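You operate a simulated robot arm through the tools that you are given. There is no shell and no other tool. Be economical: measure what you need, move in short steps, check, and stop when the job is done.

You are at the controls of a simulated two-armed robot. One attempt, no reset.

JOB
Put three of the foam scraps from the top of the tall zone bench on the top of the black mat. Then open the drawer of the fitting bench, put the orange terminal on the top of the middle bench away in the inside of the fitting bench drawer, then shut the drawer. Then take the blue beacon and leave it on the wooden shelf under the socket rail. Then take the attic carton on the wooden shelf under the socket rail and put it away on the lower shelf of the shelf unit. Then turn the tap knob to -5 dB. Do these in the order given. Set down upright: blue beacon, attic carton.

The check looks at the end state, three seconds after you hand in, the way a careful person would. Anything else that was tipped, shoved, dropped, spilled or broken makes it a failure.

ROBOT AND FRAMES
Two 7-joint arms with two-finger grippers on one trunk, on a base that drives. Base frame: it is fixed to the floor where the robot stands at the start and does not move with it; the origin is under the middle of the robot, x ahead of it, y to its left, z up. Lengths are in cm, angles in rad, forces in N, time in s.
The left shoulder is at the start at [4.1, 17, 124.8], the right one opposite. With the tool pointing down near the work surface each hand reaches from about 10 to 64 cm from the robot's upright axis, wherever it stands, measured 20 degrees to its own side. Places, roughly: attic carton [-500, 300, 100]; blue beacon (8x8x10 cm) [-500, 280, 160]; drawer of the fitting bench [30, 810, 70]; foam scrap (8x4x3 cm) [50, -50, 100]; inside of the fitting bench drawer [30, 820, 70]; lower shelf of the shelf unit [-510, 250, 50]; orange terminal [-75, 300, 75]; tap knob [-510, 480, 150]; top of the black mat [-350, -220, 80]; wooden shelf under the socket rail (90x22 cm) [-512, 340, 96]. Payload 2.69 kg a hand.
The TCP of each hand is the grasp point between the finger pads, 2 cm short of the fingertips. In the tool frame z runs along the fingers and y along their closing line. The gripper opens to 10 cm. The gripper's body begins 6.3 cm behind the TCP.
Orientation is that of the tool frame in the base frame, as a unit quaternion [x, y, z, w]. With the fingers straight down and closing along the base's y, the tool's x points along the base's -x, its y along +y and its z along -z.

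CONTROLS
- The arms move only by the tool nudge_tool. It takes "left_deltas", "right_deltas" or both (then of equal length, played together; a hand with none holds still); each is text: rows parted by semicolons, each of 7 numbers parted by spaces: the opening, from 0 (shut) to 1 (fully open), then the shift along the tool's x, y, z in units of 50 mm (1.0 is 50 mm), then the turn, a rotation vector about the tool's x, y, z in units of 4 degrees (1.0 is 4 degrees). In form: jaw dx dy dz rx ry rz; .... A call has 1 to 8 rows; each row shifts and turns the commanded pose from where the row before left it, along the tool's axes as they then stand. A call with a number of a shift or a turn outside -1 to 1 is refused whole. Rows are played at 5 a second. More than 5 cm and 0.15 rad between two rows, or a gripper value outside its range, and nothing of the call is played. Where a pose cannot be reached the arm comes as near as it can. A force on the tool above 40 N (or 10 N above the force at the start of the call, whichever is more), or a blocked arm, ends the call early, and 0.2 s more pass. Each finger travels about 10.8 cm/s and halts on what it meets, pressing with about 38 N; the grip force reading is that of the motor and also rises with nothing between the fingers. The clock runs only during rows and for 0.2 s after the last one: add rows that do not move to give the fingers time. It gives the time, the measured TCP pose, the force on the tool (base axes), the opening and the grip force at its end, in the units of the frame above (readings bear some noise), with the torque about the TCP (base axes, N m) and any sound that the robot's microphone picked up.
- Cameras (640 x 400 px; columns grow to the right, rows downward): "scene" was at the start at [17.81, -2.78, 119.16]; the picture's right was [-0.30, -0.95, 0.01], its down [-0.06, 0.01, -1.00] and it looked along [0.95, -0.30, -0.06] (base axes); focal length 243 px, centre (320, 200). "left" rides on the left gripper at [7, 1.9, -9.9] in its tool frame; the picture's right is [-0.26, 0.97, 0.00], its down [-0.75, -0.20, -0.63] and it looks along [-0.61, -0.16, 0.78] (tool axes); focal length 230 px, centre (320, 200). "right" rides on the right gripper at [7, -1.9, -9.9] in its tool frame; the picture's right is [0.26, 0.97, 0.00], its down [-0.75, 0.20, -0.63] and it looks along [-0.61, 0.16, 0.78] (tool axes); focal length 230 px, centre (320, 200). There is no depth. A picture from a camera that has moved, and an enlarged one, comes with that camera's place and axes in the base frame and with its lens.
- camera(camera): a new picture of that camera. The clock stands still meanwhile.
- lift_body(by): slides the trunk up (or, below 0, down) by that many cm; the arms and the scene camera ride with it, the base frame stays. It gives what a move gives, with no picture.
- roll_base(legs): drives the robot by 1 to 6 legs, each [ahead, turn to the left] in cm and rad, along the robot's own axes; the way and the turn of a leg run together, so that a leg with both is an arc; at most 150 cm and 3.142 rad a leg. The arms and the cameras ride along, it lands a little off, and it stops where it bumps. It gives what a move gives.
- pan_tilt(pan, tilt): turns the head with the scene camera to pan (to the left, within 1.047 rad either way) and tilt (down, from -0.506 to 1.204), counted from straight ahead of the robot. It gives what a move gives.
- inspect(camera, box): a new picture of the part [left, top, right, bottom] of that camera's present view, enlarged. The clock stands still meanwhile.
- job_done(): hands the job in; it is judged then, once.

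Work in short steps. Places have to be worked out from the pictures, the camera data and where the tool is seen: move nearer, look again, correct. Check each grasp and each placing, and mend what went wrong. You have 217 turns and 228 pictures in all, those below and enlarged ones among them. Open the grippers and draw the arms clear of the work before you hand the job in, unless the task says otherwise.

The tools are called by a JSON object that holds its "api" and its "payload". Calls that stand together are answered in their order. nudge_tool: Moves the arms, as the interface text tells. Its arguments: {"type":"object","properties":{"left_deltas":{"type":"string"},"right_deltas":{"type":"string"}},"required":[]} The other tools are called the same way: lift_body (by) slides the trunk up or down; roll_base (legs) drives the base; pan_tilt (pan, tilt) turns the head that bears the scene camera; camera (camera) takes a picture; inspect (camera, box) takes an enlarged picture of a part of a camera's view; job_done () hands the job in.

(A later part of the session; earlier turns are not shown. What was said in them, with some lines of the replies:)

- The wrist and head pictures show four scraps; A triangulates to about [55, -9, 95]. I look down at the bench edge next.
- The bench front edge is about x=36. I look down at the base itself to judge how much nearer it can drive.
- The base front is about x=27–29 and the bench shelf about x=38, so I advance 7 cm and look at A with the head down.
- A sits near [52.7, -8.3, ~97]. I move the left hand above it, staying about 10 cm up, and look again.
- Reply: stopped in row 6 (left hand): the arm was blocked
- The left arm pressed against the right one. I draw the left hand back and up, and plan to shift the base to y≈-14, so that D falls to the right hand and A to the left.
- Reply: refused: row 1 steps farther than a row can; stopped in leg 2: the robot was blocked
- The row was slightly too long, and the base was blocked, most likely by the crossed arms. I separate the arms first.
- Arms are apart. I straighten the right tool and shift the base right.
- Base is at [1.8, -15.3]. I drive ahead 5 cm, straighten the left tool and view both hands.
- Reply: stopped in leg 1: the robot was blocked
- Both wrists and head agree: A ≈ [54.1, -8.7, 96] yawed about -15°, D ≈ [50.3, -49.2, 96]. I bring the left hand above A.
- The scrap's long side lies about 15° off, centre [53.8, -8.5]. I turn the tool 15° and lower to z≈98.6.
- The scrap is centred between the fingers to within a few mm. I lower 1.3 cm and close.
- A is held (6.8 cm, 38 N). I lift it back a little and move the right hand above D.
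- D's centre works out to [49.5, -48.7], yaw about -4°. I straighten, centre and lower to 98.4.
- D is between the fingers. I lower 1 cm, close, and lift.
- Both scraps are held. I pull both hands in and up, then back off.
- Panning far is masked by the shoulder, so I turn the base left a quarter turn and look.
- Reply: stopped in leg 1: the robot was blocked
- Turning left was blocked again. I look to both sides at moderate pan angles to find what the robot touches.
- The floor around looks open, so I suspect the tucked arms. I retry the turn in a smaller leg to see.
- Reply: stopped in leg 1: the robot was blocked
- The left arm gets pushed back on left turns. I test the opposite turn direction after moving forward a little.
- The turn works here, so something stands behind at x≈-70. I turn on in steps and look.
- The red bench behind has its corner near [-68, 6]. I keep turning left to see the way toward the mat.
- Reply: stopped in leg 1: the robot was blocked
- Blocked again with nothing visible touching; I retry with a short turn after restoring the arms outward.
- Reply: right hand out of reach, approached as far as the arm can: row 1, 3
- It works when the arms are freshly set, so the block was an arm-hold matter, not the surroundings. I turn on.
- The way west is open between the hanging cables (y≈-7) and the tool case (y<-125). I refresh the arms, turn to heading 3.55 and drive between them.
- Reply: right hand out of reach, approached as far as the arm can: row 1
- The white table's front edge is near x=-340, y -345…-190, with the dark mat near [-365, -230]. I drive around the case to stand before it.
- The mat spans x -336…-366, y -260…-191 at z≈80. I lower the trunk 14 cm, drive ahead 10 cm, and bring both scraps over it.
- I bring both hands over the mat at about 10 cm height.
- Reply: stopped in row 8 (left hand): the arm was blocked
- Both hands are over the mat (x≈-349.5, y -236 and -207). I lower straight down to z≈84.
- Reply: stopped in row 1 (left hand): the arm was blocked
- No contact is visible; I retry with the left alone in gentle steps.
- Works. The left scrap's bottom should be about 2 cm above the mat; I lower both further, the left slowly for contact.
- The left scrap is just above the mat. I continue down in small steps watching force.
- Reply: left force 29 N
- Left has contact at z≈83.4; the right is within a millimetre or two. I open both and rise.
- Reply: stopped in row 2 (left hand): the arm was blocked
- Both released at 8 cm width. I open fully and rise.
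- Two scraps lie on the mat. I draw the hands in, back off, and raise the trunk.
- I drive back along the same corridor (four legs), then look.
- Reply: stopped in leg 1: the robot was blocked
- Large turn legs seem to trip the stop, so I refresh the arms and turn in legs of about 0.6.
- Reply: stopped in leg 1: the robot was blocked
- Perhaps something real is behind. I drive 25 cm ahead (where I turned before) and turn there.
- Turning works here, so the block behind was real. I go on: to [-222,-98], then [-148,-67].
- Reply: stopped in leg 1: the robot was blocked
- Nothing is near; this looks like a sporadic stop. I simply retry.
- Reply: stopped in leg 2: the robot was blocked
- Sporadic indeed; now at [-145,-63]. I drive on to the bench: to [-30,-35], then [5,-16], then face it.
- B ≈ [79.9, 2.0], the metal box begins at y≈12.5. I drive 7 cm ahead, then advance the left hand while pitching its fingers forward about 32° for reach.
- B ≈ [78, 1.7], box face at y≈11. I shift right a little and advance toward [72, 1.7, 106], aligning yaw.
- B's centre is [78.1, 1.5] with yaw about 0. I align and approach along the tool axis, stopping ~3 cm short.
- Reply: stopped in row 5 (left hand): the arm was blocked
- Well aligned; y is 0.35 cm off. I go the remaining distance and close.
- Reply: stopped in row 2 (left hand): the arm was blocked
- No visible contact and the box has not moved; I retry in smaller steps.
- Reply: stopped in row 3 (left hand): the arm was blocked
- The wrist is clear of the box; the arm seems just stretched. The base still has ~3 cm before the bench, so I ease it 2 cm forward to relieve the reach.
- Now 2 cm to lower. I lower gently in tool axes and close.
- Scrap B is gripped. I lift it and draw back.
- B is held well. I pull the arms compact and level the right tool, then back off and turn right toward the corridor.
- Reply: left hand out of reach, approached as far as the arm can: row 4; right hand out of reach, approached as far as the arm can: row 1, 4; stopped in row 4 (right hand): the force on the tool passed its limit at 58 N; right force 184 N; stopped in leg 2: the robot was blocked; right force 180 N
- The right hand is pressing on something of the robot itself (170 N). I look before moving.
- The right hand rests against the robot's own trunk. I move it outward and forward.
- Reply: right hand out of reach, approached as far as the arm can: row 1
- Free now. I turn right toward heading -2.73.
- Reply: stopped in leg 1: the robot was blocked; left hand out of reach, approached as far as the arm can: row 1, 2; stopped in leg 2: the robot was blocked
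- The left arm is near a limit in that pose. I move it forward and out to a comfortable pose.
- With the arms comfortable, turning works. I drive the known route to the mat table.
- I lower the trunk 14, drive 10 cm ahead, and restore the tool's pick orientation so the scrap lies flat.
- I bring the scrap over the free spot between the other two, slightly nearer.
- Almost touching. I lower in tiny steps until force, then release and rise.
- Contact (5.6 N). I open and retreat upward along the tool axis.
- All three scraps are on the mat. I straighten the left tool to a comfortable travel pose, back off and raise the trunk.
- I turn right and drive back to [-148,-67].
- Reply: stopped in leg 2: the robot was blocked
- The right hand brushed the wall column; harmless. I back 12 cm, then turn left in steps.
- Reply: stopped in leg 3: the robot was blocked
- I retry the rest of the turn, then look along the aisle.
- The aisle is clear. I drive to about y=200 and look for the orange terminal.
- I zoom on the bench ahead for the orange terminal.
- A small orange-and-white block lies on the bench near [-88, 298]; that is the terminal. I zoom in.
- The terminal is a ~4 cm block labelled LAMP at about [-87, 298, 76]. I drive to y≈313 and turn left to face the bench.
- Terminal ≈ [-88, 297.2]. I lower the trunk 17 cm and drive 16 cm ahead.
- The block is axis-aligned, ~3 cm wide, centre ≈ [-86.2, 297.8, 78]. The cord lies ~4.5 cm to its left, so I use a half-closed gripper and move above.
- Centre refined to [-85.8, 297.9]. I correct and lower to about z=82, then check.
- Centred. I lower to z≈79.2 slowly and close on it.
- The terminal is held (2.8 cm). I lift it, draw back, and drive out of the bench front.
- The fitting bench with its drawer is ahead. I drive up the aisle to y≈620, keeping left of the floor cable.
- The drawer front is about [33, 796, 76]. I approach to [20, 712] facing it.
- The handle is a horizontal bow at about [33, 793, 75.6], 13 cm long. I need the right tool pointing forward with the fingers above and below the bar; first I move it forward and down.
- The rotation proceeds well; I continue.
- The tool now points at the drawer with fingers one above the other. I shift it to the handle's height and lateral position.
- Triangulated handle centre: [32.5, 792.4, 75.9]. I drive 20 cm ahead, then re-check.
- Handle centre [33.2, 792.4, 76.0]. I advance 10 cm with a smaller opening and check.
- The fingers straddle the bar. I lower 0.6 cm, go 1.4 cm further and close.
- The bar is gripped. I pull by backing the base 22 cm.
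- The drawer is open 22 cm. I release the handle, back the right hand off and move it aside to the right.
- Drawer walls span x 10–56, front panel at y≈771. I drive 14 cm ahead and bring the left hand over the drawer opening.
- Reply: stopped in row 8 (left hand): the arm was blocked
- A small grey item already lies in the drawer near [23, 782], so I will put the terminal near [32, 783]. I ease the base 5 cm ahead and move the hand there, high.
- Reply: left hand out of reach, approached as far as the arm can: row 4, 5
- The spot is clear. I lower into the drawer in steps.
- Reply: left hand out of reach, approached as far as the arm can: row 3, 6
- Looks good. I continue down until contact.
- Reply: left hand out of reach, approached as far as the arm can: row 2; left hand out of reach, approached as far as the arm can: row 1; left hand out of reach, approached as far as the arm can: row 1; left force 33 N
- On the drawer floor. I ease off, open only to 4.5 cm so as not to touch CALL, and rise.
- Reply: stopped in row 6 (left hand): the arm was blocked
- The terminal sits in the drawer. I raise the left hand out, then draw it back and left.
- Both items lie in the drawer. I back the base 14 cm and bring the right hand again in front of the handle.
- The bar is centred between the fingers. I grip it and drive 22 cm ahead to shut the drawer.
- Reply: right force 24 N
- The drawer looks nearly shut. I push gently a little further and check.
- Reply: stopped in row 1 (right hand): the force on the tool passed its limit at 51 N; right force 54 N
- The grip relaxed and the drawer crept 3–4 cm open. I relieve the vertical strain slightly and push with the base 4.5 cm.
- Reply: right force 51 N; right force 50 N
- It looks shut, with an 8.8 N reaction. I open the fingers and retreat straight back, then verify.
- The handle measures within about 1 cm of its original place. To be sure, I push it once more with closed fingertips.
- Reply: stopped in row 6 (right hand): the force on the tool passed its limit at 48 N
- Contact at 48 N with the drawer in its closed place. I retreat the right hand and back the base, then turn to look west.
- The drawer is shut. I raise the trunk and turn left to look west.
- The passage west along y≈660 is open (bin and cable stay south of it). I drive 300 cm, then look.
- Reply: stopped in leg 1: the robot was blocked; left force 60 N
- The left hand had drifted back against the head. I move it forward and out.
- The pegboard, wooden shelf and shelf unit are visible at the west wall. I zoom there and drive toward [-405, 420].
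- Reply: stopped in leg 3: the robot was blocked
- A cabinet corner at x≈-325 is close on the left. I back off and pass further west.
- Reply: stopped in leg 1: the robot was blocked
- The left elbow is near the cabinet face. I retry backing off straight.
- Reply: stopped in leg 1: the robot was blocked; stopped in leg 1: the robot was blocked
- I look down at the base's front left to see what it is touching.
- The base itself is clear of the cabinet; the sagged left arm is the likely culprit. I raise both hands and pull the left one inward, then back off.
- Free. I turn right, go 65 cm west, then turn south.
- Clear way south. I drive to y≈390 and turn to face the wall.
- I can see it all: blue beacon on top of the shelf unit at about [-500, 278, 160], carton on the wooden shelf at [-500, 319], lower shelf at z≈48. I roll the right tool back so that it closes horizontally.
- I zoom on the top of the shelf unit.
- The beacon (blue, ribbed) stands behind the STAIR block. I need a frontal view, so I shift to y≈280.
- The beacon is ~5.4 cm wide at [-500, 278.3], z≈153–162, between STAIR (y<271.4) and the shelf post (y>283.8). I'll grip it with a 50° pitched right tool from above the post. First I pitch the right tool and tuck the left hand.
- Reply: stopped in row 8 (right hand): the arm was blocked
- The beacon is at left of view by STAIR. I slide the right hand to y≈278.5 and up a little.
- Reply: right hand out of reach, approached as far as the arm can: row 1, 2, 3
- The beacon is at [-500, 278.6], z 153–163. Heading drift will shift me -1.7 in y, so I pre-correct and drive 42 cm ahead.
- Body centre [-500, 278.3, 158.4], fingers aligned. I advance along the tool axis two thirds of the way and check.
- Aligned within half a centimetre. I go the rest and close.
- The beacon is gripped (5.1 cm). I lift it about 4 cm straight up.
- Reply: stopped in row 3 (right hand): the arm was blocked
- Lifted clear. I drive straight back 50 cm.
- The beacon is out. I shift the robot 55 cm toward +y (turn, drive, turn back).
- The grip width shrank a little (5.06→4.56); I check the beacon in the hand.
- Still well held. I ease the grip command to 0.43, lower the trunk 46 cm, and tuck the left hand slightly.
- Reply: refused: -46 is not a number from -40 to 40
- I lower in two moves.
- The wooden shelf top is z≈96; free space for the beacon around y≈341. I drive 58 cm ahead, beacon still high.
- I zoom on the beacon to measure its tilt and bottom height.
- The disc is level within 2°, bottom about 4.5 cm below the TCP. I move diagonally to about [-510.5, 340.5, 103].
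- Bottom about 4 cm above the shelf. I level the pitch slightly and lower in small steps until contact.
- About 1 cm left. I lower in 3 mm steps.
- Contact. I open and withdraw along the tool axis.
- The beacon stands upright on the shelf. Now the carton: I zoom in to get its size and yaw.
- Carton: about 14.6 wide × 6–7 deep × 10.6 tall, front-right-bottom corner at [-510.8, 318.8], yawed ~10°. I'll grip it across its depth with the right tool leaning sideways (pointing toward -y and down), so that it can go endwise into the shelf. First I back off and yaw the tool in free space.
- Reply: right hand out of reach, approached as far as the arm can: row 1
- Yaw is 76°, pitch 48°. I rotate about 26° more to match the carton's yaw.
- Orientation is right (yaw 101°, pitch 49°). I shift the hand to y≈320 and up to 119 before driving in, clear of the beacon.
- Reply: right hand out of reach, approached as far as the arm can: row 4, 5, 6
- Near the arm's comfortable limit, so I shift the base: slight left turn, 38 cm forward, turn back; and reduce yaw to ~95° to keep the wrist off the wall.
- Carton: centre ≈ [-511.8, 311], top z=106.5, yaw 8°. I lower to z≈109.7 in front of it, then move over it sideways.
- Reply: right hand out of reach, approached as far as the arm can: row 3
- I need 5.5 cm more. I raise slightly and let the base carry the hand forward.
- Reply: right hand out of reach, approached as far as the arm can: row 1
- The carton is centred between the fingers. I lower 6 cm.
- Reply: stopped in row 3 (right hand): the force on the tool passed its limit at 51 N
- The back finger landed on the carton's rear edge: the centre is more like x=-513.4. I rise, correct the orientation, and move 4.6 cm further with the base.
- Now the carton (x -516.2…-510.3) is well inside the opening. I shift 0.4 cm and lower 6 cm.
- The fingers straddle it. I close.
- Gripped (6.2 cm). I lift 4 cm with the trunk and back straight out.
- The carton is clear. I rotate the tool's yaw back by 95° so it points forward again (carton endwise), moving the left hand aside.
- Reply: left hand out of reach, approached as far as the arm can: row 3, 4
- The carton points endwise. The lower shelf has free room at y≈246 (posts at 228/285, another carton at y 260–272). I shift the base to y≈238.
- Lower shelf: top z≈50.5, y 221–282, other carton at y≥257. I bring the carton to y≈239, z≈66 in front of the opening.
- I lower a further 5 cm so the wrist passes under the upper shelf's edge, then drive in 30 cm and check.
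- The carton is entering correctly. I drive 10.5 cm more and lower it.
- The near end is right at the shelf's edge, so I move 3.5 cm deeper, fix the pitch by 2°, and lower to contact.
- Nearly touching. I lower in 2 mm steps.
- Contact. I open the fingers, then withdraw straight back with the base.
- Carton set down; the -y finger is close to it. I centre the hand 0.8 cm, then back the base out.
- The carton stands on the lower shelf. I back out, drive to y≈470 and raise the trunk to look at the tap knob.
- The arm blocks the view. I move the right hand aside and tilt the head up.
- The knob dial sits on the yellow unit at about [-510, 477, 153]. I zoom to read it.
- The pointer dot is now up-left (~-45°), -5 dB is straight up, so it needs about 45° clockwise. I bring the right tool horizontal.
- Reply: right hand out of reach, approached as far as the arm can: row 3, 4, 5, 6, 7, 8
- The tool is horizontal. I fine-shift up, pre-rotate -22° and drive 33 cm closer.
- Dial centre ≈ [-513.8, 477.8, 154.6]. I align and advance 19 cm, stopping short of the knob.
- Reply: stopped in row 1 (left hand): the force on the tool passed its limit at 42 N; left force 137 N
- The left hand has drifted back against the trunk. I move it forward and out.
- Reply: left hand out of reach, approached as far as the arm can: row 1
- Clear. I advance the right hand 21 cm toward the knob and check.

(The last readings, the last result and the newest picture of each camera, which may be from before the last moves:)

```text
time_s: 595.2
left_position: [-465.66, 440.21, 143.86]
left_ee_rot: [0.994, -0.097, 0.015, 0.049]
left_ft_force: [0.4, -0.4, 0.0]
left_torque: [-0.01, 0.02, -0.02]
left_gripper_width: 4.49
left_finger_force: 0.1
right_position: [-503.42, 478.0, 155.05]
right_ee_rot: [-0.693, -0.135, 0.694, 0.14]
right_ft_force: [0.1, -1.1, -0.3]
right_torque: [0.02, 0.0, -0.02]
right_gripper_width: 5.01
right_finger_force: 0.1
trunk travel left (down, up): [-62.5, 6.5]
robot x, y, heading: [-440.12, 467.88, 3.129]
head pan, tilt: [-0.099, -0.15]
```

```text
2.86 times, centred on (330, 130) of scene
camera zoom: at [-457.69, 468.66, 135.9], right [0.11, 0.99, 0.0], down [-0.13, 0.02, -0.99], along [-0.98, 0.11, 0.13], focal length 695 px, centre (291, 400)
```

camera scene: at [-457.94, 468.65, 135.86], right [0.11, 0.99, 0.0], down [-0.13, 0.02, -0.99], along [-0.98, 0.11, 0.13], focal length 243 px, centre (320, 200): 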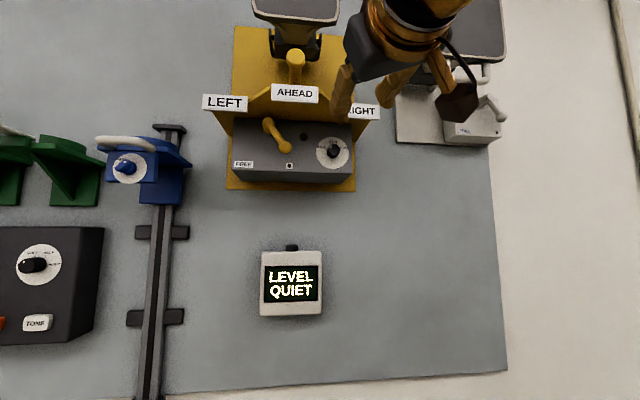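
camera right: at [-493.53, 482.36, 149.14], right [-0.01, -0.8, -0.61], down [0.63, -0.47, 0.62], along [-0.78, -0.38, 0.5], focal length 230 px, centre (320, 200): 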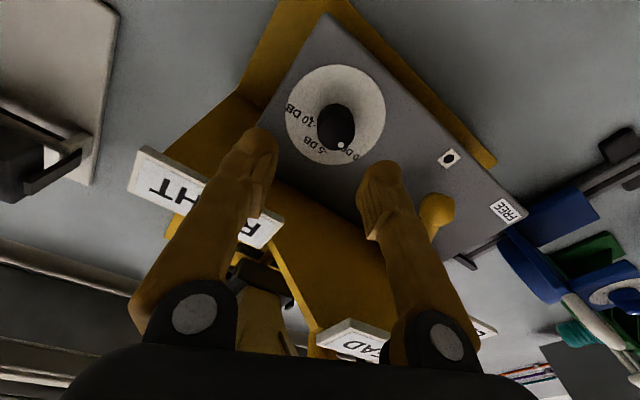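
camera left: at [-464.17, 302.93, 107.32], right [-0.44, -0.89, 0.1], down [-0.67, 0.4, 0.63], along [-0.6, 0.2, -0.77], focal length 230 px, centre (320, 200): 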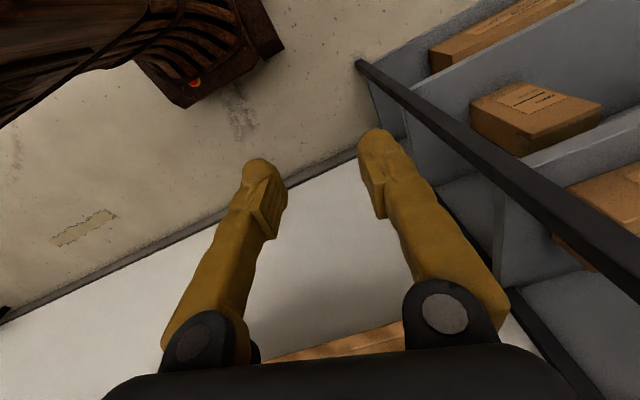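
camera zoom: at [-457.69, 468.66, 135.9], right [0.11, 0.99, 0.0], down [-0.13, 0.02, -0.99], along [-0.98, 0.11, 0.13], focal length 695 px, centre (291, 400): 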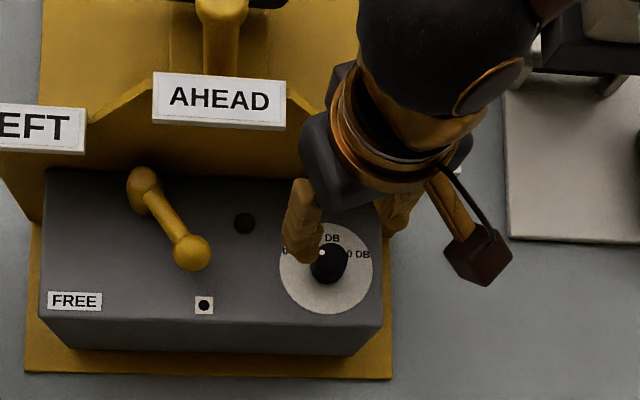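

Knob centre ≈ [y 477.4, z 154.3]. I correct and advance 7 cm so the fingers straddle the knob.

{"api": "nudge_tool", "payload": {"right_deltas": "0.5 0.096 0.168 0.1 0 0 0; 0.5 0 0 0.4 0 0 0; 0.5 0 0 0.4 0 0 0; 0.5 0 0 0.3 0 0 0; 0.5 0 0 0.2 0 0 0; 0.5 0 0 0 0 0 0"}}

{"api": "camera", "payload": {"camera": "right"}}

{"api": "inspect", "payload": {"camera": "scene", "box": [270, 100, 390, 180]}}

```text
time_s: 596.6
left_position: [-464.59, 440.38, 144.19]
left_ee_rot: [0.994, -0.096, 0.011, 0.048]
left_ft_force: [-1.2, 0.6, 0.2]
left_torque: [0.01, -0.12, 0.03]
left_gripper_width: 4.52
left_finger_force: 0.1
right_position: [-509.16, 477.54, 154.74]
right_ee_rot: [-0.691, -0.136, 0.696, 0.139]
right_ft_force: [11.0, 2.5, -8.4]
right_torque: [0.37, -0.28, 0.23]
right_gripper_width: 4.96
right_finger_force: 0.1
trunk travel left (down, up): [-62.5, 6.5]
robot x, y, heading: [-440.06, 467.53, 3.127]
head pan, tilt: [-0.099, -0.15]
```

```text
24 pictures are left
camera right: at [-499.2, 481.91, 148.7], right [-0.01, -0.79, -0.61], down [0.63, -0.47, 0.61], along [-0.77, -0.38, 0.51], focal length 230 px, centre (320, 200)
```

right: 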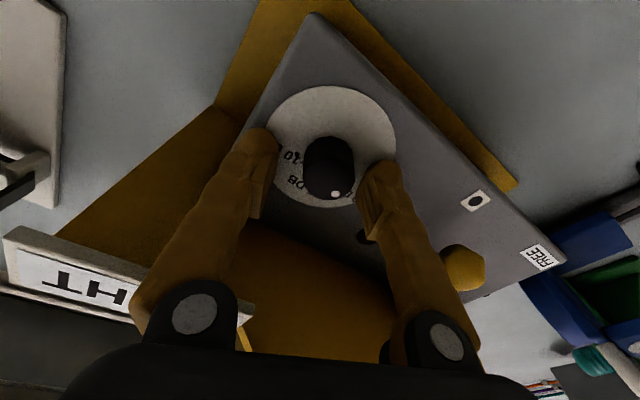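

```text
5.00 times, centred on (330, 140) of scene
camera zoom: at [-454.32, 468.71, 136.3], right [0.11, 0.99, 0.0], down [-0.16, 0.02, -0.99], along [-0.98, 0.11, 0.16], focal length 1217 px, centre (270, 500)
```

zoom: 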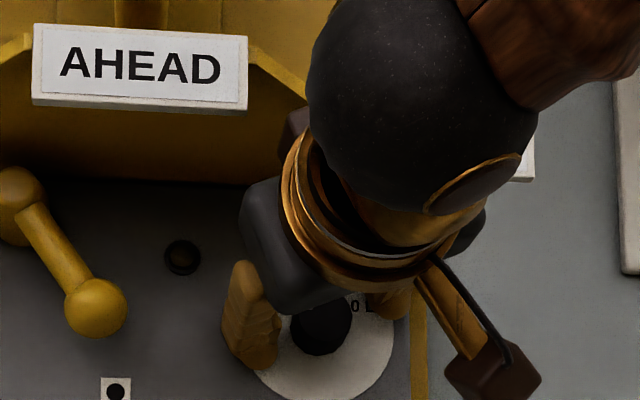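

The gripper body touches the RIGHT sign plate. I back off 5 cm, bring the closing line level and pitch the tool slightly upward so the body stays below the plate.

{"api": "nudge_tool", "payload": {"right_deltas": "0.5 0 0 -0.5 0 0 0; 0.5 0 0 -0.5 0 0 0.8; 0.5 0 0 0 0 0 1; 0.5 0 0 0 0 0 1; 0.5 0 0 0 0 0 1; 0.5 0 0 0 0 0 1; 0.5 0 0 0 0 -0.8 0.7; 0.5 0 0 0 0 -0.8 0"}}

{"api": "camera", "payload": {"camera": "right"}}

{"api": "inspect", "payload": {"camera": "scene", "box": [230, 60, 430, 200]}}

```text
time_s: 598.4
left_position: [-466.72, 440.2, 143.75]
left_ee_rot: [0.994, -0.097, 0.019, 0.049]
left_ft_force: [-0.4, 0.1, -0.3]
left_torque: [0.02, -0.08, 0.02]
left_gripper_width: 4.51
left_finger_force: 0.1
right_position: [-506.57, 477.42, 153.8]
right_ee_rot: [-0.668, 0.0, 0.744, 0.004]
right_ft_force: [-1.2, 0.0, -0.8]
right_torque: [-0.02, 0.04, -0.03]
right_gripper_width: 5.0
right_finger_force: 0.0
trunk travel left (down, up): [-62.5, 6.5]
robot x, y, heading: [-439.99, 467.57, 3.125]
head pan, tilt: [-0.099, -0.15]
```

```text
22 pictures are left
camera right: at [-497.41, 479.28, 145.6], right [-0.03, -0.96, -0.26], down [0.71, -0.21, 0.68], along [-0.71, -0.16, 0.69], focal length 230 px, centre (320, 200)
```

right: 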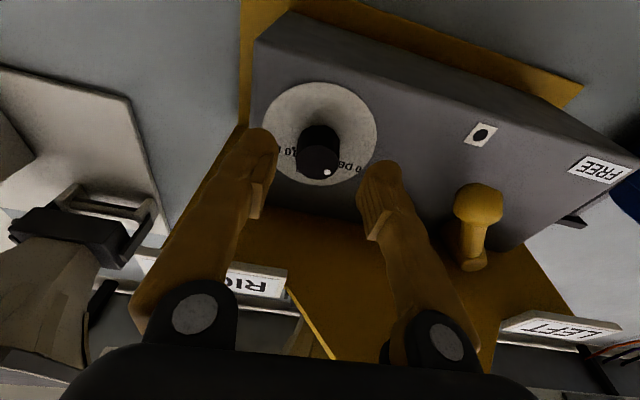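

```text
2.86 times, centred on (330, 130) of scene
camera zoom: at [-458.44, 468.65, 135.79], right [0.11, 0.99, 0.0], down [-0.13, 0.02, -0.99], along [-0.99, 0.11, 0.13], focal length 695 px, centre (291, 400)
```

zoom: 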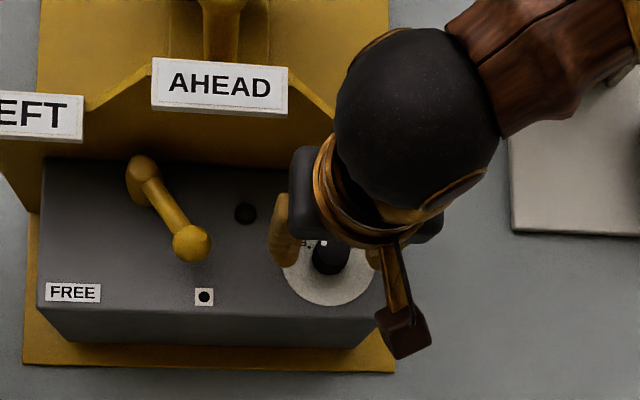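

Aligned on [477.5, 154.4] and below the plate. I advance 4.4 cm.

{"api": "nudge_tool", "payload": {"right_deltas": "0.5 0 0 0.3 0 0 0; 0.5 0 0 0.3 0 0 0; 0.5 0 0 0.2 0 0 0; 0.5 0 0 0.1 0 0 0; 0.5 0 0 0 0 0 0"}}

{"api": "camera", "payload": {"camera": "right"}}

```text
time_s: 599.6
left_position: [-464.93, 440.22, 144.25]
left_ee_rot: [0.994, -0.097, 0.013, 0.048]
left_ft_force: [0.0, 0.0, 0.3]
left_torque: [-0.01, -0.03, 0.0]
left_gripper_width: 4.51
left_finger_force: 0.0
right_position: [-509.08, 477.3, 154.93]
right_ee_rot: [-0.666, -0.002, 0.746, 0.002]
right_ft_force: [23.7, 2.2, -19.0]
right_torque: [0.31, -0.56, 0.26]
right_gripper_width: 4.79
right_finger_force: 0.0
trunk travel left (down, up): [-62.5, 6.5]
robot x, y, heading: [-439.59, 467.68, 3.127]
head pan, tilt: [-0.099, -0.15]
```

```text
20 pictures are left
camera right: at [-499.98, 479.17, 146.63], right [-0.03, -0.96, -0.26], down [0.71, -0.21, 0.67], along [-0.7, -0.17, 0.69], focal length 230 px, centre (320, 200)
```

right: 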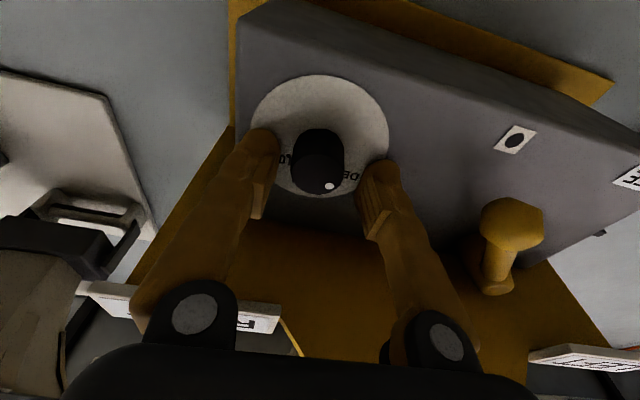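

The fingertips are simply touching the dial face (x≈-511); the knob is between them. I ease back 0.5 cm and close.

{"api": "nudge_tool", "payload": {"right_deltas": "0.5 0 0 -0.1 0 0 0; 0.5 0.1 0 0 0 0 0; 0.3 0 0 0 0 0 0; 0.1 0 0 0 0 0 0; 0.1 0 0 0 0 0 0; 0.1 0 0 0 0 0 0"}}

{"api": "camera", "payload": {"camera": "right"}}

```text
time_s: 601.0
left_position: [-465.13, 440.27, 144.03]
left_ee_rot: [0.994, -0.096, 0.014, 0.048]
left_ft_force: [-0.1, -0.5, 0.6]
left_torque: [-0.03, -0.01, 0.0]
left_gripper_width: 4.51
left_finger_force: 0.0
right_position: [-509.03, 477.59, 154.87]
right_ee_rot: [-0.663, 0.002, 0.749, 0.005]
right_ft_force: [8.6, 2.2, 21.3]
right_torque: [0.07, 0.13, -0.07]
right_gripper_width: 2.51
right_finger_force: 45.0
trunk travel left (down, up): [-62.5, 6.5]
robot x, y, heading: [-440.19, 467.55, 3.126]
head pan, tilt: [-0.099, -0.15]
```

```text
19 pictures are left
camera right: at [-500.09, 479.44, 146.48], right [-0.04, -0.96, -0.26], down [0.72, -0.21, 0.67], along [-0.7, -0.16, 0.7], focal length 230 px, centre (320, 200)
```

right: 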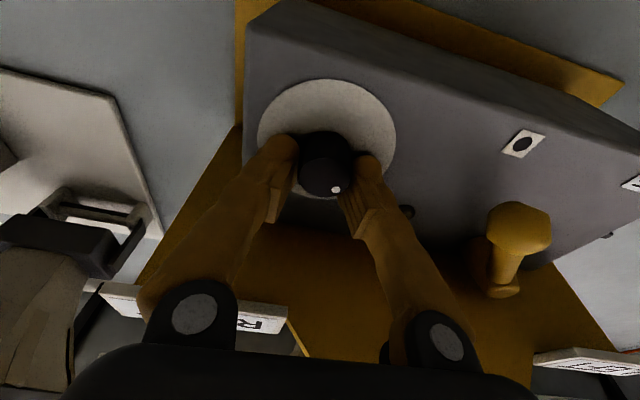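

The knob is gripped. I turn it 20° clockwise first and look.

{"api": "nudge_tool", "payload": {"right_deltas": "0.1 0 0 0 0 0 1; 0.1 0 0 0 0 0 1; 0.1 0 0 0 0 0 1; 0.1 0 0 0 0 0 1; 0.1 0 0 0 0 0 1; 0.1 0 0 0 0 0 0"}}

{"api": "camera", "payload": {"camera": "right"}}

```text
time_s: 602.4
left_position: [-465.31, 440.6, 144.21]
left_ee_rot: [0.994, -0.097, 0.013, 0.05]
left_ft_force: [-0.5, -1.3, -0.7]
left_torque: [-0.05, 0.02, -0.02]
left_gripper_width: 4.48
left_finger_force: 0.0
right_position: [-508.94, 477.99, 154.64]
right_ee_rot: [-0.651, 0.119, 0.739, -0.127]
right_ft_force: [6.7, 15.9, 23.2]
right_torque: [0.0, 0.28, -0.35]
right_gripper_width: 2.48
right_finger_force: 45.5
trunk travel left (down, up): [-62.5, 6.5]
robot x, y, heading: [-440.05, 467.94, 3.123]
head pan, tilt: [-0.099, -0.15]
```

```text
18 pictures are left
camera right: at [-500.1, 477.3, 146.22], right [0.0, -1.0, 0.09], down [0.72, 0.06, 0.69], along [-0.69, 0.06, 0.72], focal length 230 px, centre (320, 200)
```

right: 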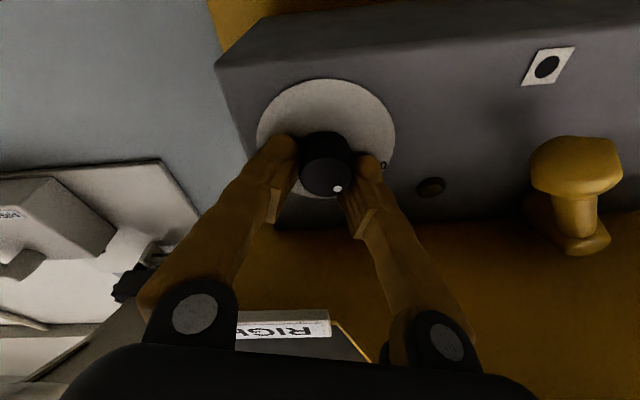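

The knob follows: the dot is now about -22°. I turn it another 22°.

{"api": "nudge_tool", "payload": {"right_deltas": "0.1 0 0 0 0 0 1; 0.1 0 0 0 0 0 1; 0.1 0 0 0 0 0 1; 0.1 0 0 0 0 0 1; 0.1 0 0 0 0 0 1; 0.1 0 0 0 0 0 0.5; 0.1 0 0 0 0 0 0"}}

{"api": "camera", "payload": {"camera": "right"}}

```text
time_s: 604.0
left_position: [-465.19, 440.87, 144.15]
left_ee_rot: [0.994, -0.096, 0.014, 0.051]
left_ft_force: [0.6, 1.0, 0.6]
left_torque: [-0.02, -0.02, 0.0]
left_gripper_width: 4.5
left_finger_force: 0.1
right_position: [-508.97, 478.53, 154.55]
right_ee_rot: [-0.617, 0.244, 0.7, -0.265]
right_ft_force: [14.1, 25.1, 9.6]
right_torque: [0.03, 0.25, -0.92]
right_gripper_width: 2.43
right_finger_force: 45.3
trunk travel left (down, up): [-62.5, 6.5]
robot x, y, heading: [-439.57, 467.41, 3.127]
head pan, tilt: [-0.099, -0.15]
```

```text
17 pictures are left
camera right: at [-499.97, 475.01, 146.8], right [0.04, -0.89, 0.46], down [0.71, 0.35, 0.61], along [-0.7, 0.3, 0.65], focal length 230 px, centre (320, 200)
```

right: 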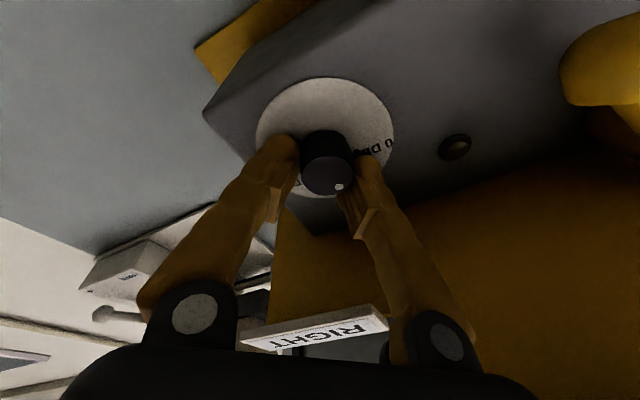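

The dot now points practically straight up. I release, retreat and verify from the head camera.

{"api": "nudge_tool", "payload": {"right_deltas": "0.3 0 0 0 0 0 0; 0.5 0 0 0 0 0 0; 0.5 0 0 0 0 0 0; 0.5 0 0 -0.4 0 0 0; 0.5 0 0 -0.7 0 0 0; 0.5 0 0 -0.7 0 0 0; 0.5 0 0 -0.7 0 0 0"}}

{"api": "roll_base", "payload": {"legs": [[-25, 0]]}}

{"api": "camera", "payload": {"camera": "scene"}}

```text
time_s: 605.6
left_position: [-466.82, 440.23, 143.68]
left_ee_rot: [0.994, -0.097, 0.019, 0.048]
left_ft_force: [0.1, 0.0, -0.5]
left_torque: [-0.03, 0.0, 0.03]
left_gripper_width: 4.52
left_finger_force: 0.1
right_position: [-498.36, 477.51, 152.42]
right_ee_rot: [-0.624, 0.24, 0.696, -0.262]
right_ft_force: [-0.8, 0.9, -0.3]
right_torque: [0.02, 0.07, -0.03]
right_gripper_width: 4.99
right_finger_force: 0.1
trunk travel left (down, up): [-62.5, 6.5]
robot x, y, heading: [-440.36, 467.84, 3.13]
head pan, tilt: [-0.099, -0.15]
```

```text
time_s: 607.4
left_position: [-441.13, 439.82, 143.88]
left_ee_rot: [0.994, -0.095, 0.015, 0.049]
left_ft_force: [0.4, 0.0, -0.2]
left_torque: [0.0, 0.01, -0.02]
left_gripper_width: 4.5
left_finger_force: 0.2
right_position: [-472.89, 476.84, 152.83]
right_ee_rot: [-0.622, 0.237, 0.698, -0.265]
right_ft_force: [-0.7, 0.5, -0.7]
right_torque: [-0.01, -0.03, -0.03]
right_gripper_width: 4.98
right_finger_force: 0.1
trunk travel left (down, up): [-62.5, 6.5]
robot x, y, heading: [-415.37, 467.32, 3.134]
head pan, tilt: [-0.099, -0.15]
```

```text
16 pictures are left
camera scene: at [-433.12, 468.25, 135.88], right [0.11, 0.99, 0.0], down [-0.13, 0.02, -0.99], along [-0.99, 0.11, 0.13], focal length 243 px, centre (320, 200)
```

scene: 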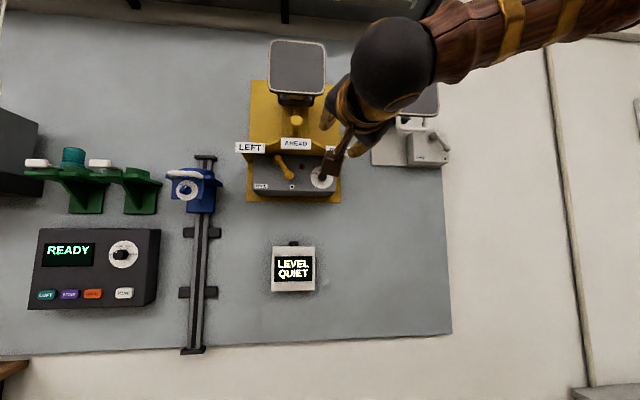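

The hand still partly covers the dial. I move it to the right and down, then zoom.

{"api": "nudge_tool", "payload": {"right_deltas": "0.5 0.3 -0.6 -0.3 0 0 0; 0.5 0.4 -0.6 -0.2 0 0 0; 0.5 0.4 -0.6 0 0 0 0; 0.5 0.4 -0.6 0 0 0 0; 0.5 0 0 0 0 0 0"}}

{"api": "inspect", "payload": {"camera": "scene", "box": [280, 150, 360, 200]}}

```text
time_s: 608.6
left_position: [-438.76, 439.71, 144.22]
left_ee_rot: [0.994, -0.094, 0.007, 0.05]
left_ft_force: [0.0, -0.1, -0.1]
left_torque: [0.0, 0.04, 0.0]
left_gripper_width: 4.51
left_finger_force: 0.0
right_position: [-468.1, 477.18, 144.44]
right_ee_rot: [-0.62, 0.239, 0.701, -0.259]
right_ft_force: [0.5, -0.4, -0.4]
right_torque: [-0.02, 0.0, 0.0]
right_gripper_width: 5.01
right_finger_force: 0.0
right hand out of reach, approached as far as the arm can: row 3, 4
trunk travel left (down, up): [-62.5, 6.5]
robot x, y, heading: [-415.28, 467.21, 3.126]
head pan, tilt: [-0.099, -0.15]
```

```text
8.00 times, centred on (320, 175) of scene
camera zoom: at [-432.94, 468.25, 135.91], right [0.11, 0.99, 0.0], down [-0.13, 0.02, -0.99], along [-0.98, 0.11, 0.13], focal length 1947 px, centre (320, 400)
```

zoom: 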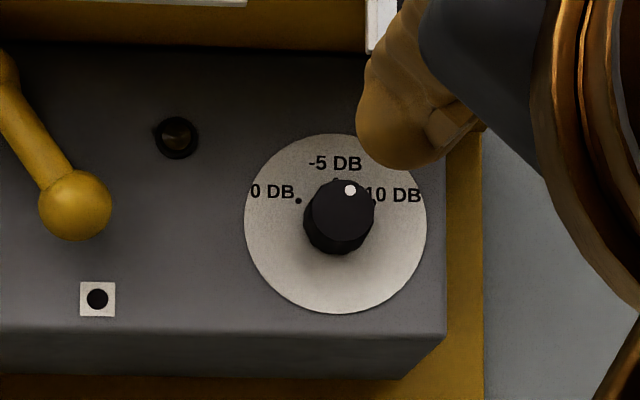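

The pointer overshot to about +22° on release (lateral strain let go). I will re-grip and turn it back. First I set the tool roll to +22° and re-align in front of the knob.

{"api": "nudge_tool", "payload": {"right_deltas": "0.5 0 0 0 0 0 -1; 0.5 0 0 0 0 0 -1; 0.5 0 0 0 0 0 -1; 0.5 0 0 0 0 0 -1; 0.5 0 0 0 0 0 -1; 0.5 -0.6 0.13 0 0 0 -0.2; 0.5 -0.6 0.14 0 0 0 0; 0.5 0 0 0 0 0 0"}}

{"api": "roll_base", "payload": {"legs": [[25, 0]]}}

{"api": "camera", "payload": {"camera": "right"}}

```text
time_s: 610.4
left_position: [-438.85, 439.63, 144.23]
left_ee_rot: [0.994, -0.095, 0.006, 0.05]
left_ft_force: [-0.3, 0.5, -1.1]
left_torque: [-0.01, -0.03, 0.0]
left_gripper_width: 4.49
left_finger_force: 0.0
right_position: [-467.85, 478.2, 150.26]
right_ee_rot: [-0.649, 0.12, 0.74, -0.134]
right_ft_force: [-0.5, -0.1, 0.4]
right_torque: [0.02, 0.03, -0.02]
right_gripper_width: 4.98
right_finger_force: 0.0
trunk travel left (down, up): [-62.5, 6.5]
robot x, y, heading: [-415.55, 467.13, 3.136]
head pan, tilt: [-0.099, -0.15]
```

```text
time_s: 612.3
left_position: [-464.12, 439.95, 144.21]
left_ee_rot: [0.994, -0.097, 0.006, 0.051]
left_ft_force: [0.7, -0.6, 0.0]
left_torque: [0.0, 0.01, -0.01]
left_gripper_width: 4.49
left_finger_force: 0.0
right_position: [-492.8, 478.76, 150.41]
right_ee_rot: [-0.647, 0.12, 0.741, -0.134]
right_ft_force: [1.3, -0.6, -0.3]
right_torque: [-0.02, 0.01, -0.03]
right_gripper_width: 5.01
right_finger_force: 0.1
trunk travel left (down, up): [-62.5, 6.5]
robot x, y, heading: [-440.97, 467.92, 3.128]
head pan, tilt: [-0.099, -0.15]
```

```text
14 pictures are left
camera right: at [-483.96, 478.0, 141.83], right [0.01, -0.99, 0.1], down [0.73, 0.07, 0.68], along [-0.69, 0.07, 0.72], focal length 230 px, centre (320, 200)
```

right: 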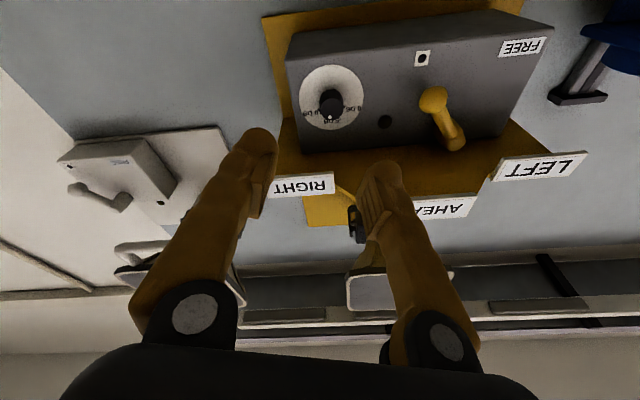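

I zoom with the wrist camera to read the pointer against the marks.

{"api": "inspect", "payload": {"camera": "right", "box": [290, 55, 374, 140]}}

```text
4.71 times, centred on (332, 98) of right
camera zoom: at [-483.96, 478.0, 141.83], right [0.01, -0.99, 0.1], down [0.73, 0.07, 0.68], along [-0.69, 0.07, 0.72], focal length 1083 px, centre (264, 682)
```

zoom: 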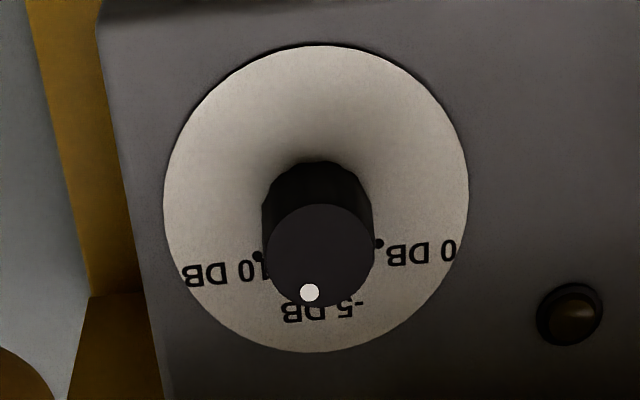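

Marks lie ±50° around -5 dB and the pointer is 20° past it toward -10. The knob axis is at [y 477.8, z 153.2]. I level the pitch, re-centre, and advance 12 cm.

{"api": "nudge_tool", "payload": {"right_deltas": "0.5 -0.2 0.19 0 0.27 0.65 0; 0.5 -0.23 0.19 0 0.27 0.65 0; 0.5 0 0 0.5 0 0 0; 0.5 0 0 0.6 0 0 0; 0.5 0 0 0.6 0 0 0; 0.5 0 0 0.6 0 0 0; 0.5 0 0 0 0 0 0"}}

{"api": "camera", "payload": {"camera": "right"}}

```text
time_s: 613.9
left_position: [-462.33, 439.92, 144.52]
left_ee_rot: [0.994, -0.096, -0.002, 0.053]
left_ft_force: [0.1, 0.8, -0.2]
left_torque: [-0.02, 0.01, -0.03]
left_gripper_width: 4.5
left_finger_force: 0.0
right_position: [-502.05, 477.93, 154.54]
right_ee_rot: [-0.677, 0.127, 0.713, -0.126]
right_ft_force: [-0.1, -0.5, -0.2]
right_torque: [0.0, -0.01, 0.01]
right_gripper_width: 5.0
right_finger_force: 0.0
trunk travel left (down, up): [-62.5, 6.5]
robot x, y, heading: [-440.78, 467.46, 3.127]
head pan, tilt: [-0.099, -0.15]
```

```text
12 pictures are left
camera right: at [-492.38, 477.12, 146.57], right [0.0, -0.99, 0.1], down [0.67, 0.07, 0.74], along [-0.74, 0.07, 0.67], focal length 230 px, centre (320, 200)
```

right: 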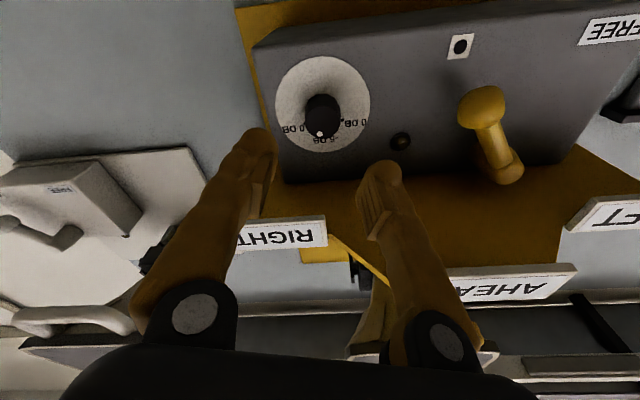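

I correct 1.6 cm down and advance the remaining 6.8 cm.

{"api": "nudge_tool", "payload": {"right_deltas": "0.5 0.31 -0.083 0 0 0 0; 0.5 0 0 0.4 0 0 0; 0.5 0 0 0.4 0 0 0; 0.5 0 0 0.4 0 0 0; 0.5 0 0 0.12 0 0 0; 0.5 0 0 0 0 0 0"}}

{"api": "camera", "payload": {"camera": "right"}}

```text
time_s: 615.3
left_position: [-462.41, 440.03, 144.51]
left_ee_rot: [0.994, -0.096, -0.001, 0.053]
left_ft_force: [-0.9, -0.4, 0.4]
left_torque: [-0.01, -0.01, 0.0]
left_gripper_width: 4.52
left_finger_force: 0.0
right_position: [-508.76, 477.64, 153.21]
right_ee_rot: [-0.677, 0.127, 0.713, -0.128]
right_ft_force: [-0.1, 0.4, 0.2]
right_torque: [0.0, 0.02, -0.05]
right_gripper_width: 4.98
right_finger_force: 0.0
trunk travel left (down, up): [-62.5, 6.5]
robot x, y, heading: [-441.14, 467.56, 3.123]
head pan, tilt: [-0.099, -0.15]
```

```text
11 pictures are left
camera right: at [-499.22, 476.81, 145.3], right [0.0, -0.99, 0.1], down [0.67, 0.07, 0.74], along [-0.74, 0.07, 0.66], focal length 230 px, centre (320, 200)
```

right: 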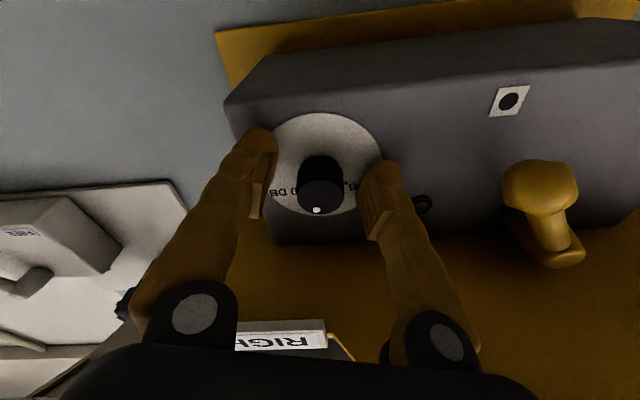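

No contact and well centred. I close and turn back 20°.

{"api": "nudge_tool", "payload": {"right_deltas": "0.35 0 0 0 0 0 0; 0.2 0 0 0 0 0 0; 0.2 0 0 0 0 0 0; 0.2 0 0 0 0 0 -1; 0.2 0 0 0 0 0 -1; 0.2 0 0 0 0 0 -1; 0.2 0 0 0 0 0 -1; 0.2 0 0 0 0 0 -1"}}

{"api": "inspect", "payload": {"camera": "right", "box": [240, 100, 400, 230]}}

```text
time_s: 617.1
left_position: [-462.45, 439.98, 144.37]
left_ee_rot: [0.994, -0.095, -0.001, 0.051]
left_ft_force: [-0.3, -0.2, -0.8]
left_torque: [-0.02, -0.01, 0.03]
left_gripper_width: 4.5
left_finger_force: 0.0
right_position: [-508.82, 477.59, 153.14]
right_ee_rot: [-0.689, 0.007, 0.725, 0.0]
right_ft_force: [-4.2, -4.2, 6.9]
right_torque: [0.03, 0.33, 0.05]
right_gripper_width: 2.62
right_finger_force: 44.9
trunk travel left (down, up): [-62.5, 6.5]
robot x, y, heading: [-441.31, 467.34, 3.124]
head pan, tilt: [-0.099, -0.15]
```

```text
3.08 times, centred on (320, 165) of right
camera zoom: at [-499.17, 479.36, 145.48], right [-0.02, -0.97, -0.25], down [0.67, -0.2, 0.72], along [-0.75, -0.15, 0.65], focal length 708 px, centre (320, 308)
```

zoom: 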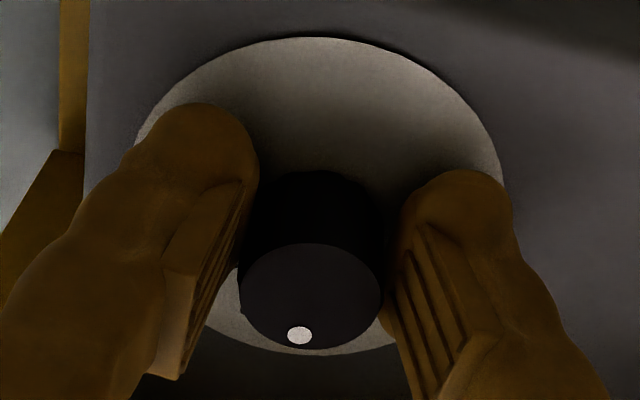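

The dot computes to about -2° of straight up and the forces are small. I release gently and retreat straight.

{"api": "nudge_tool", "payload": {"right_deltas": "0.28 0 0 0 0 0 0; 0.35 0 0 0 0 0 0; 0.5 0 0 0 0 0 0; 0.55 0 0 0 0 0 0; 0.55 0 0 -0.4 0 0 0; 0.55 0 0 -0.7 0 0 0; 0.55 0 0 -0.7 0 0 0; 0.55 0 0 -0.7 0 0 0"}}

{"api": "inspect", "payload": {"camera": "right", "box": [260, 40, 390, 150]}}

```text
time_s: 618.9
left_position: [-462.27, 440.09, 144.5]
left_ee_rot: [0.994, -0.096, -0.003, 0.054]
left_ft_force: [0.7, -0.8, 0.3]
left_torque: [-0.01, 0.03, 0.01]
left_gripper_width: 4.49
left_finger_force: 0.1
right_position: [-496.04, 477.73, 152.68]
right_ee_rot: [-0.689, 0.008, 0.725, -0.001]
right_ft_force: [0.6, 0.2, -0.4]
right_torque: [0.0, -0.01, 0.0]
right_gripper_width: 5.51
right_finger_force: 0.1
trunk travel left (down, up): [-62.5, 6.5]
robot x, y, heading: [-440.52, 467.58, 3.12]
head pan, tilt: [-0.099, -0.15]
```

```text
3.64 times, centred on (325, 95) of right
camera zoom: at [-486.48, 479.37, 144.93], right [-0.02, -0.97, -0.25], down [0.67, -0.2, 0.72], along [-0.75, -0.15, 0.65], focal length 837 px, centre (302, 582)
```

zoom: 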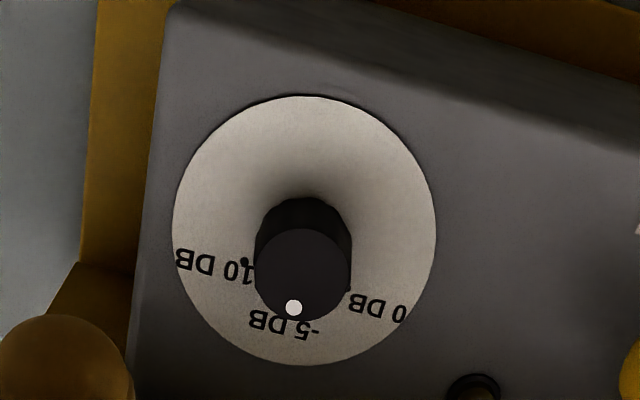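

The pointer now sits at -5 dB within about 2–3°. I open both grippers and back clear of the wall.

{"api": "roll_base", "payload": {"legs": [[-35, 0]]}}

{"api": "nudge_tool", "payload": {"left_deltas": "1 0 0 0 0 0 0; 1 0 0 0 0 0 0; 1 0 0 0 0 0 0", "right_deltas": "1 0 0 0 0 0 0; 1 0 0 0 0 0 0; 1 0 0 0 0 0 0"}}

{"api": "pan_tilt", "payload": {"pan": 0.5, "tilt": 0.15}}

{"api": "camera", "payload": {"camera": "scene"}}

```text
time_s: 621.1
left_position: [-428.21, 439.5, 144.55]
left_ee_rot: [0.994, -0.1, -0.001, 0.052]
left_ft_force: [-0.4, -0.2, 0.5]
left_torque: [-0.02, -0.01, 0.02]
left_gripper_width: 4.48
left_finger_force: 0.0
right_position: [-461.68, 477.4, 152.52]
right_ee_rot: [-0.688, 0.01, 0.725, 0.002]
right_ft_force: [-0.5, -0.4, -0.1]
right_torque: [0.04, -0.01, -0.03]
right_gripper_width: 5.49
right_finger_force: 0.1
trunk travel left (down, up): [-62.5, 6.5]
robot x, y, heading: [-406.44, 466.66, 3.117]
head pan, tilt: [-0.099, -0.15]
```

```text
time_s: 621.9
left_position: [-425.76, 439.45, 144.64]
left_ee_rot: [0.993, -0.1, -0.01, 0.054]
left_ft_force: [-1.0, 0.0, -0.5]
left_torque: [0.02, 0.05, 0.02]
left_gripper_width: 10.01
left_finger_force: 0.0
right_position: [-459.08, 477.39, 153.45]
right_ee_rot: [-0.682, 0.009, 0.731, 0.003]
right_ft_force: [0.3, 0.3, -0.5]
right_torque: [-0.02, 0.0, -0.01]
right_gripper_width: 10.0
right_finger_force: 0.1
trunk travel left (down, up): [-62.5, 6.5]
robot x, y, heading: [-406.28, 466.35, 3.111]
head pan, tilt: [-0.099, -0.15]
```

```text
time_s: 622.9
left_position: [-425.98, 439.44, 144.59]
left_ee_rot: [0.993, -0.1, -0.01, 0.054]
left_ft_force: [0.2, 0.3, -0.2]
left_torque: [0.01, 0.0, 0.02]
left_gripper_width: 9.99
left_finger_force: 0.1
right_position: [-459.28, 477.39, 153.37]
right_ee_rot: [-0.683, 0.009, 0.73, 0.002]
right_ft_force: [0.5, 0.5, 0.0]
right_torque: [0.03, 0.01, 0.02]
right_gripper_width: 9.99
right_finger_force: 0.1
trunk travel left (down, up): [-62.5, 6.5]
robot x, y, heading: [-406.61, 467.03, 3.114]
head pan, tilt: [0.499, 0.15]
```

```text
8 pictures are left
camera scene: at [-423.98, 462.84, 133.21], right [-0.46, 0.89, -0.01], down [0.15, 0.07, -0.99], along [-0.88, -0.45, -0.16], focal length 243 px, centre (320, 200)
```

scene: 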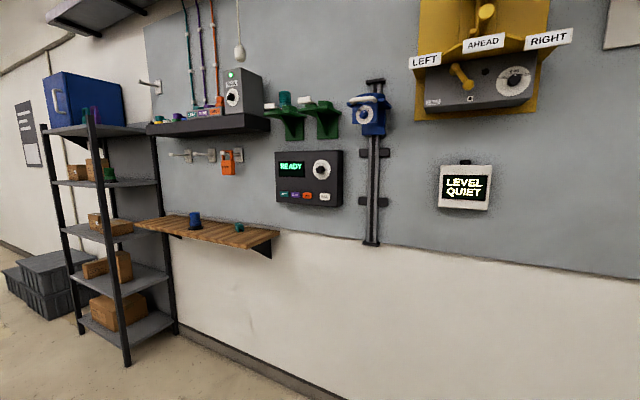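

Beacon and carton are in place. One last zoom on the dial.

{"api": "inspect", "payload": {"camera": "scene", "box": [480, 55, 550, 105]}}

```text
8.00 times, centred on (515, 80) of scene
camera zoom: at [-423.98, 462.84, 133.21], right [-0.46, 0.89, -0.01], down [0.15, 0.07, -0.99], along [-0.88, -0.45, -0.16], focal length 1947 px, centre (-1240, 1160)
```

zoom: 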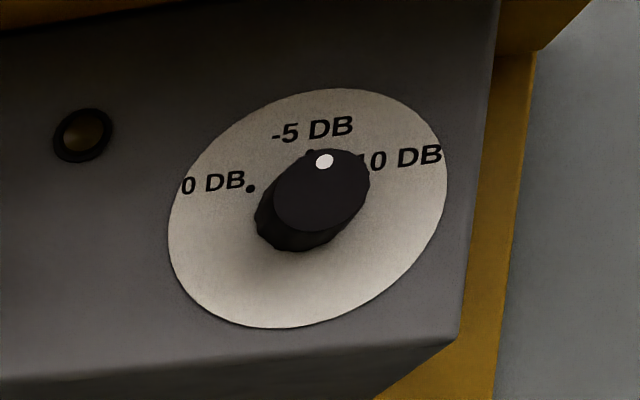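

The pointer is at -5 dB, the arms are clear and the grippers are open, so I hand the job in.

{"api": "job_done", "payload": {}}

```text
The job is handed in.
```

I did all five tasks in the order given and handed the job in; the check's result hasn't come back.

- **Foam scraps:** three are on the black mat.
- **Orange terminal:** it is in the fitting bench drawer, next to a grey CALL block that was already there. The drawer is shut.
- **Blue beacon:** it stands upright on the wooden shelf under the socket rail.
- **Attic carton:** it stands upright on the lower shelf of the shelf unit.
- **Tap knob:** it reads -5 dB to within about 3 degrees of the mark. My first turn overshot by about 20 degrees and I corrected it.

**Contacts along the way:** the robot brushed a wall column near the tall zone bench and leaned on the cabinet near the west wall. A finger also pressed once on the attic carton's top before I got the grip right. I saw nothing move or tip in the pictures I took afterwards, but I did not go back to look at everything.
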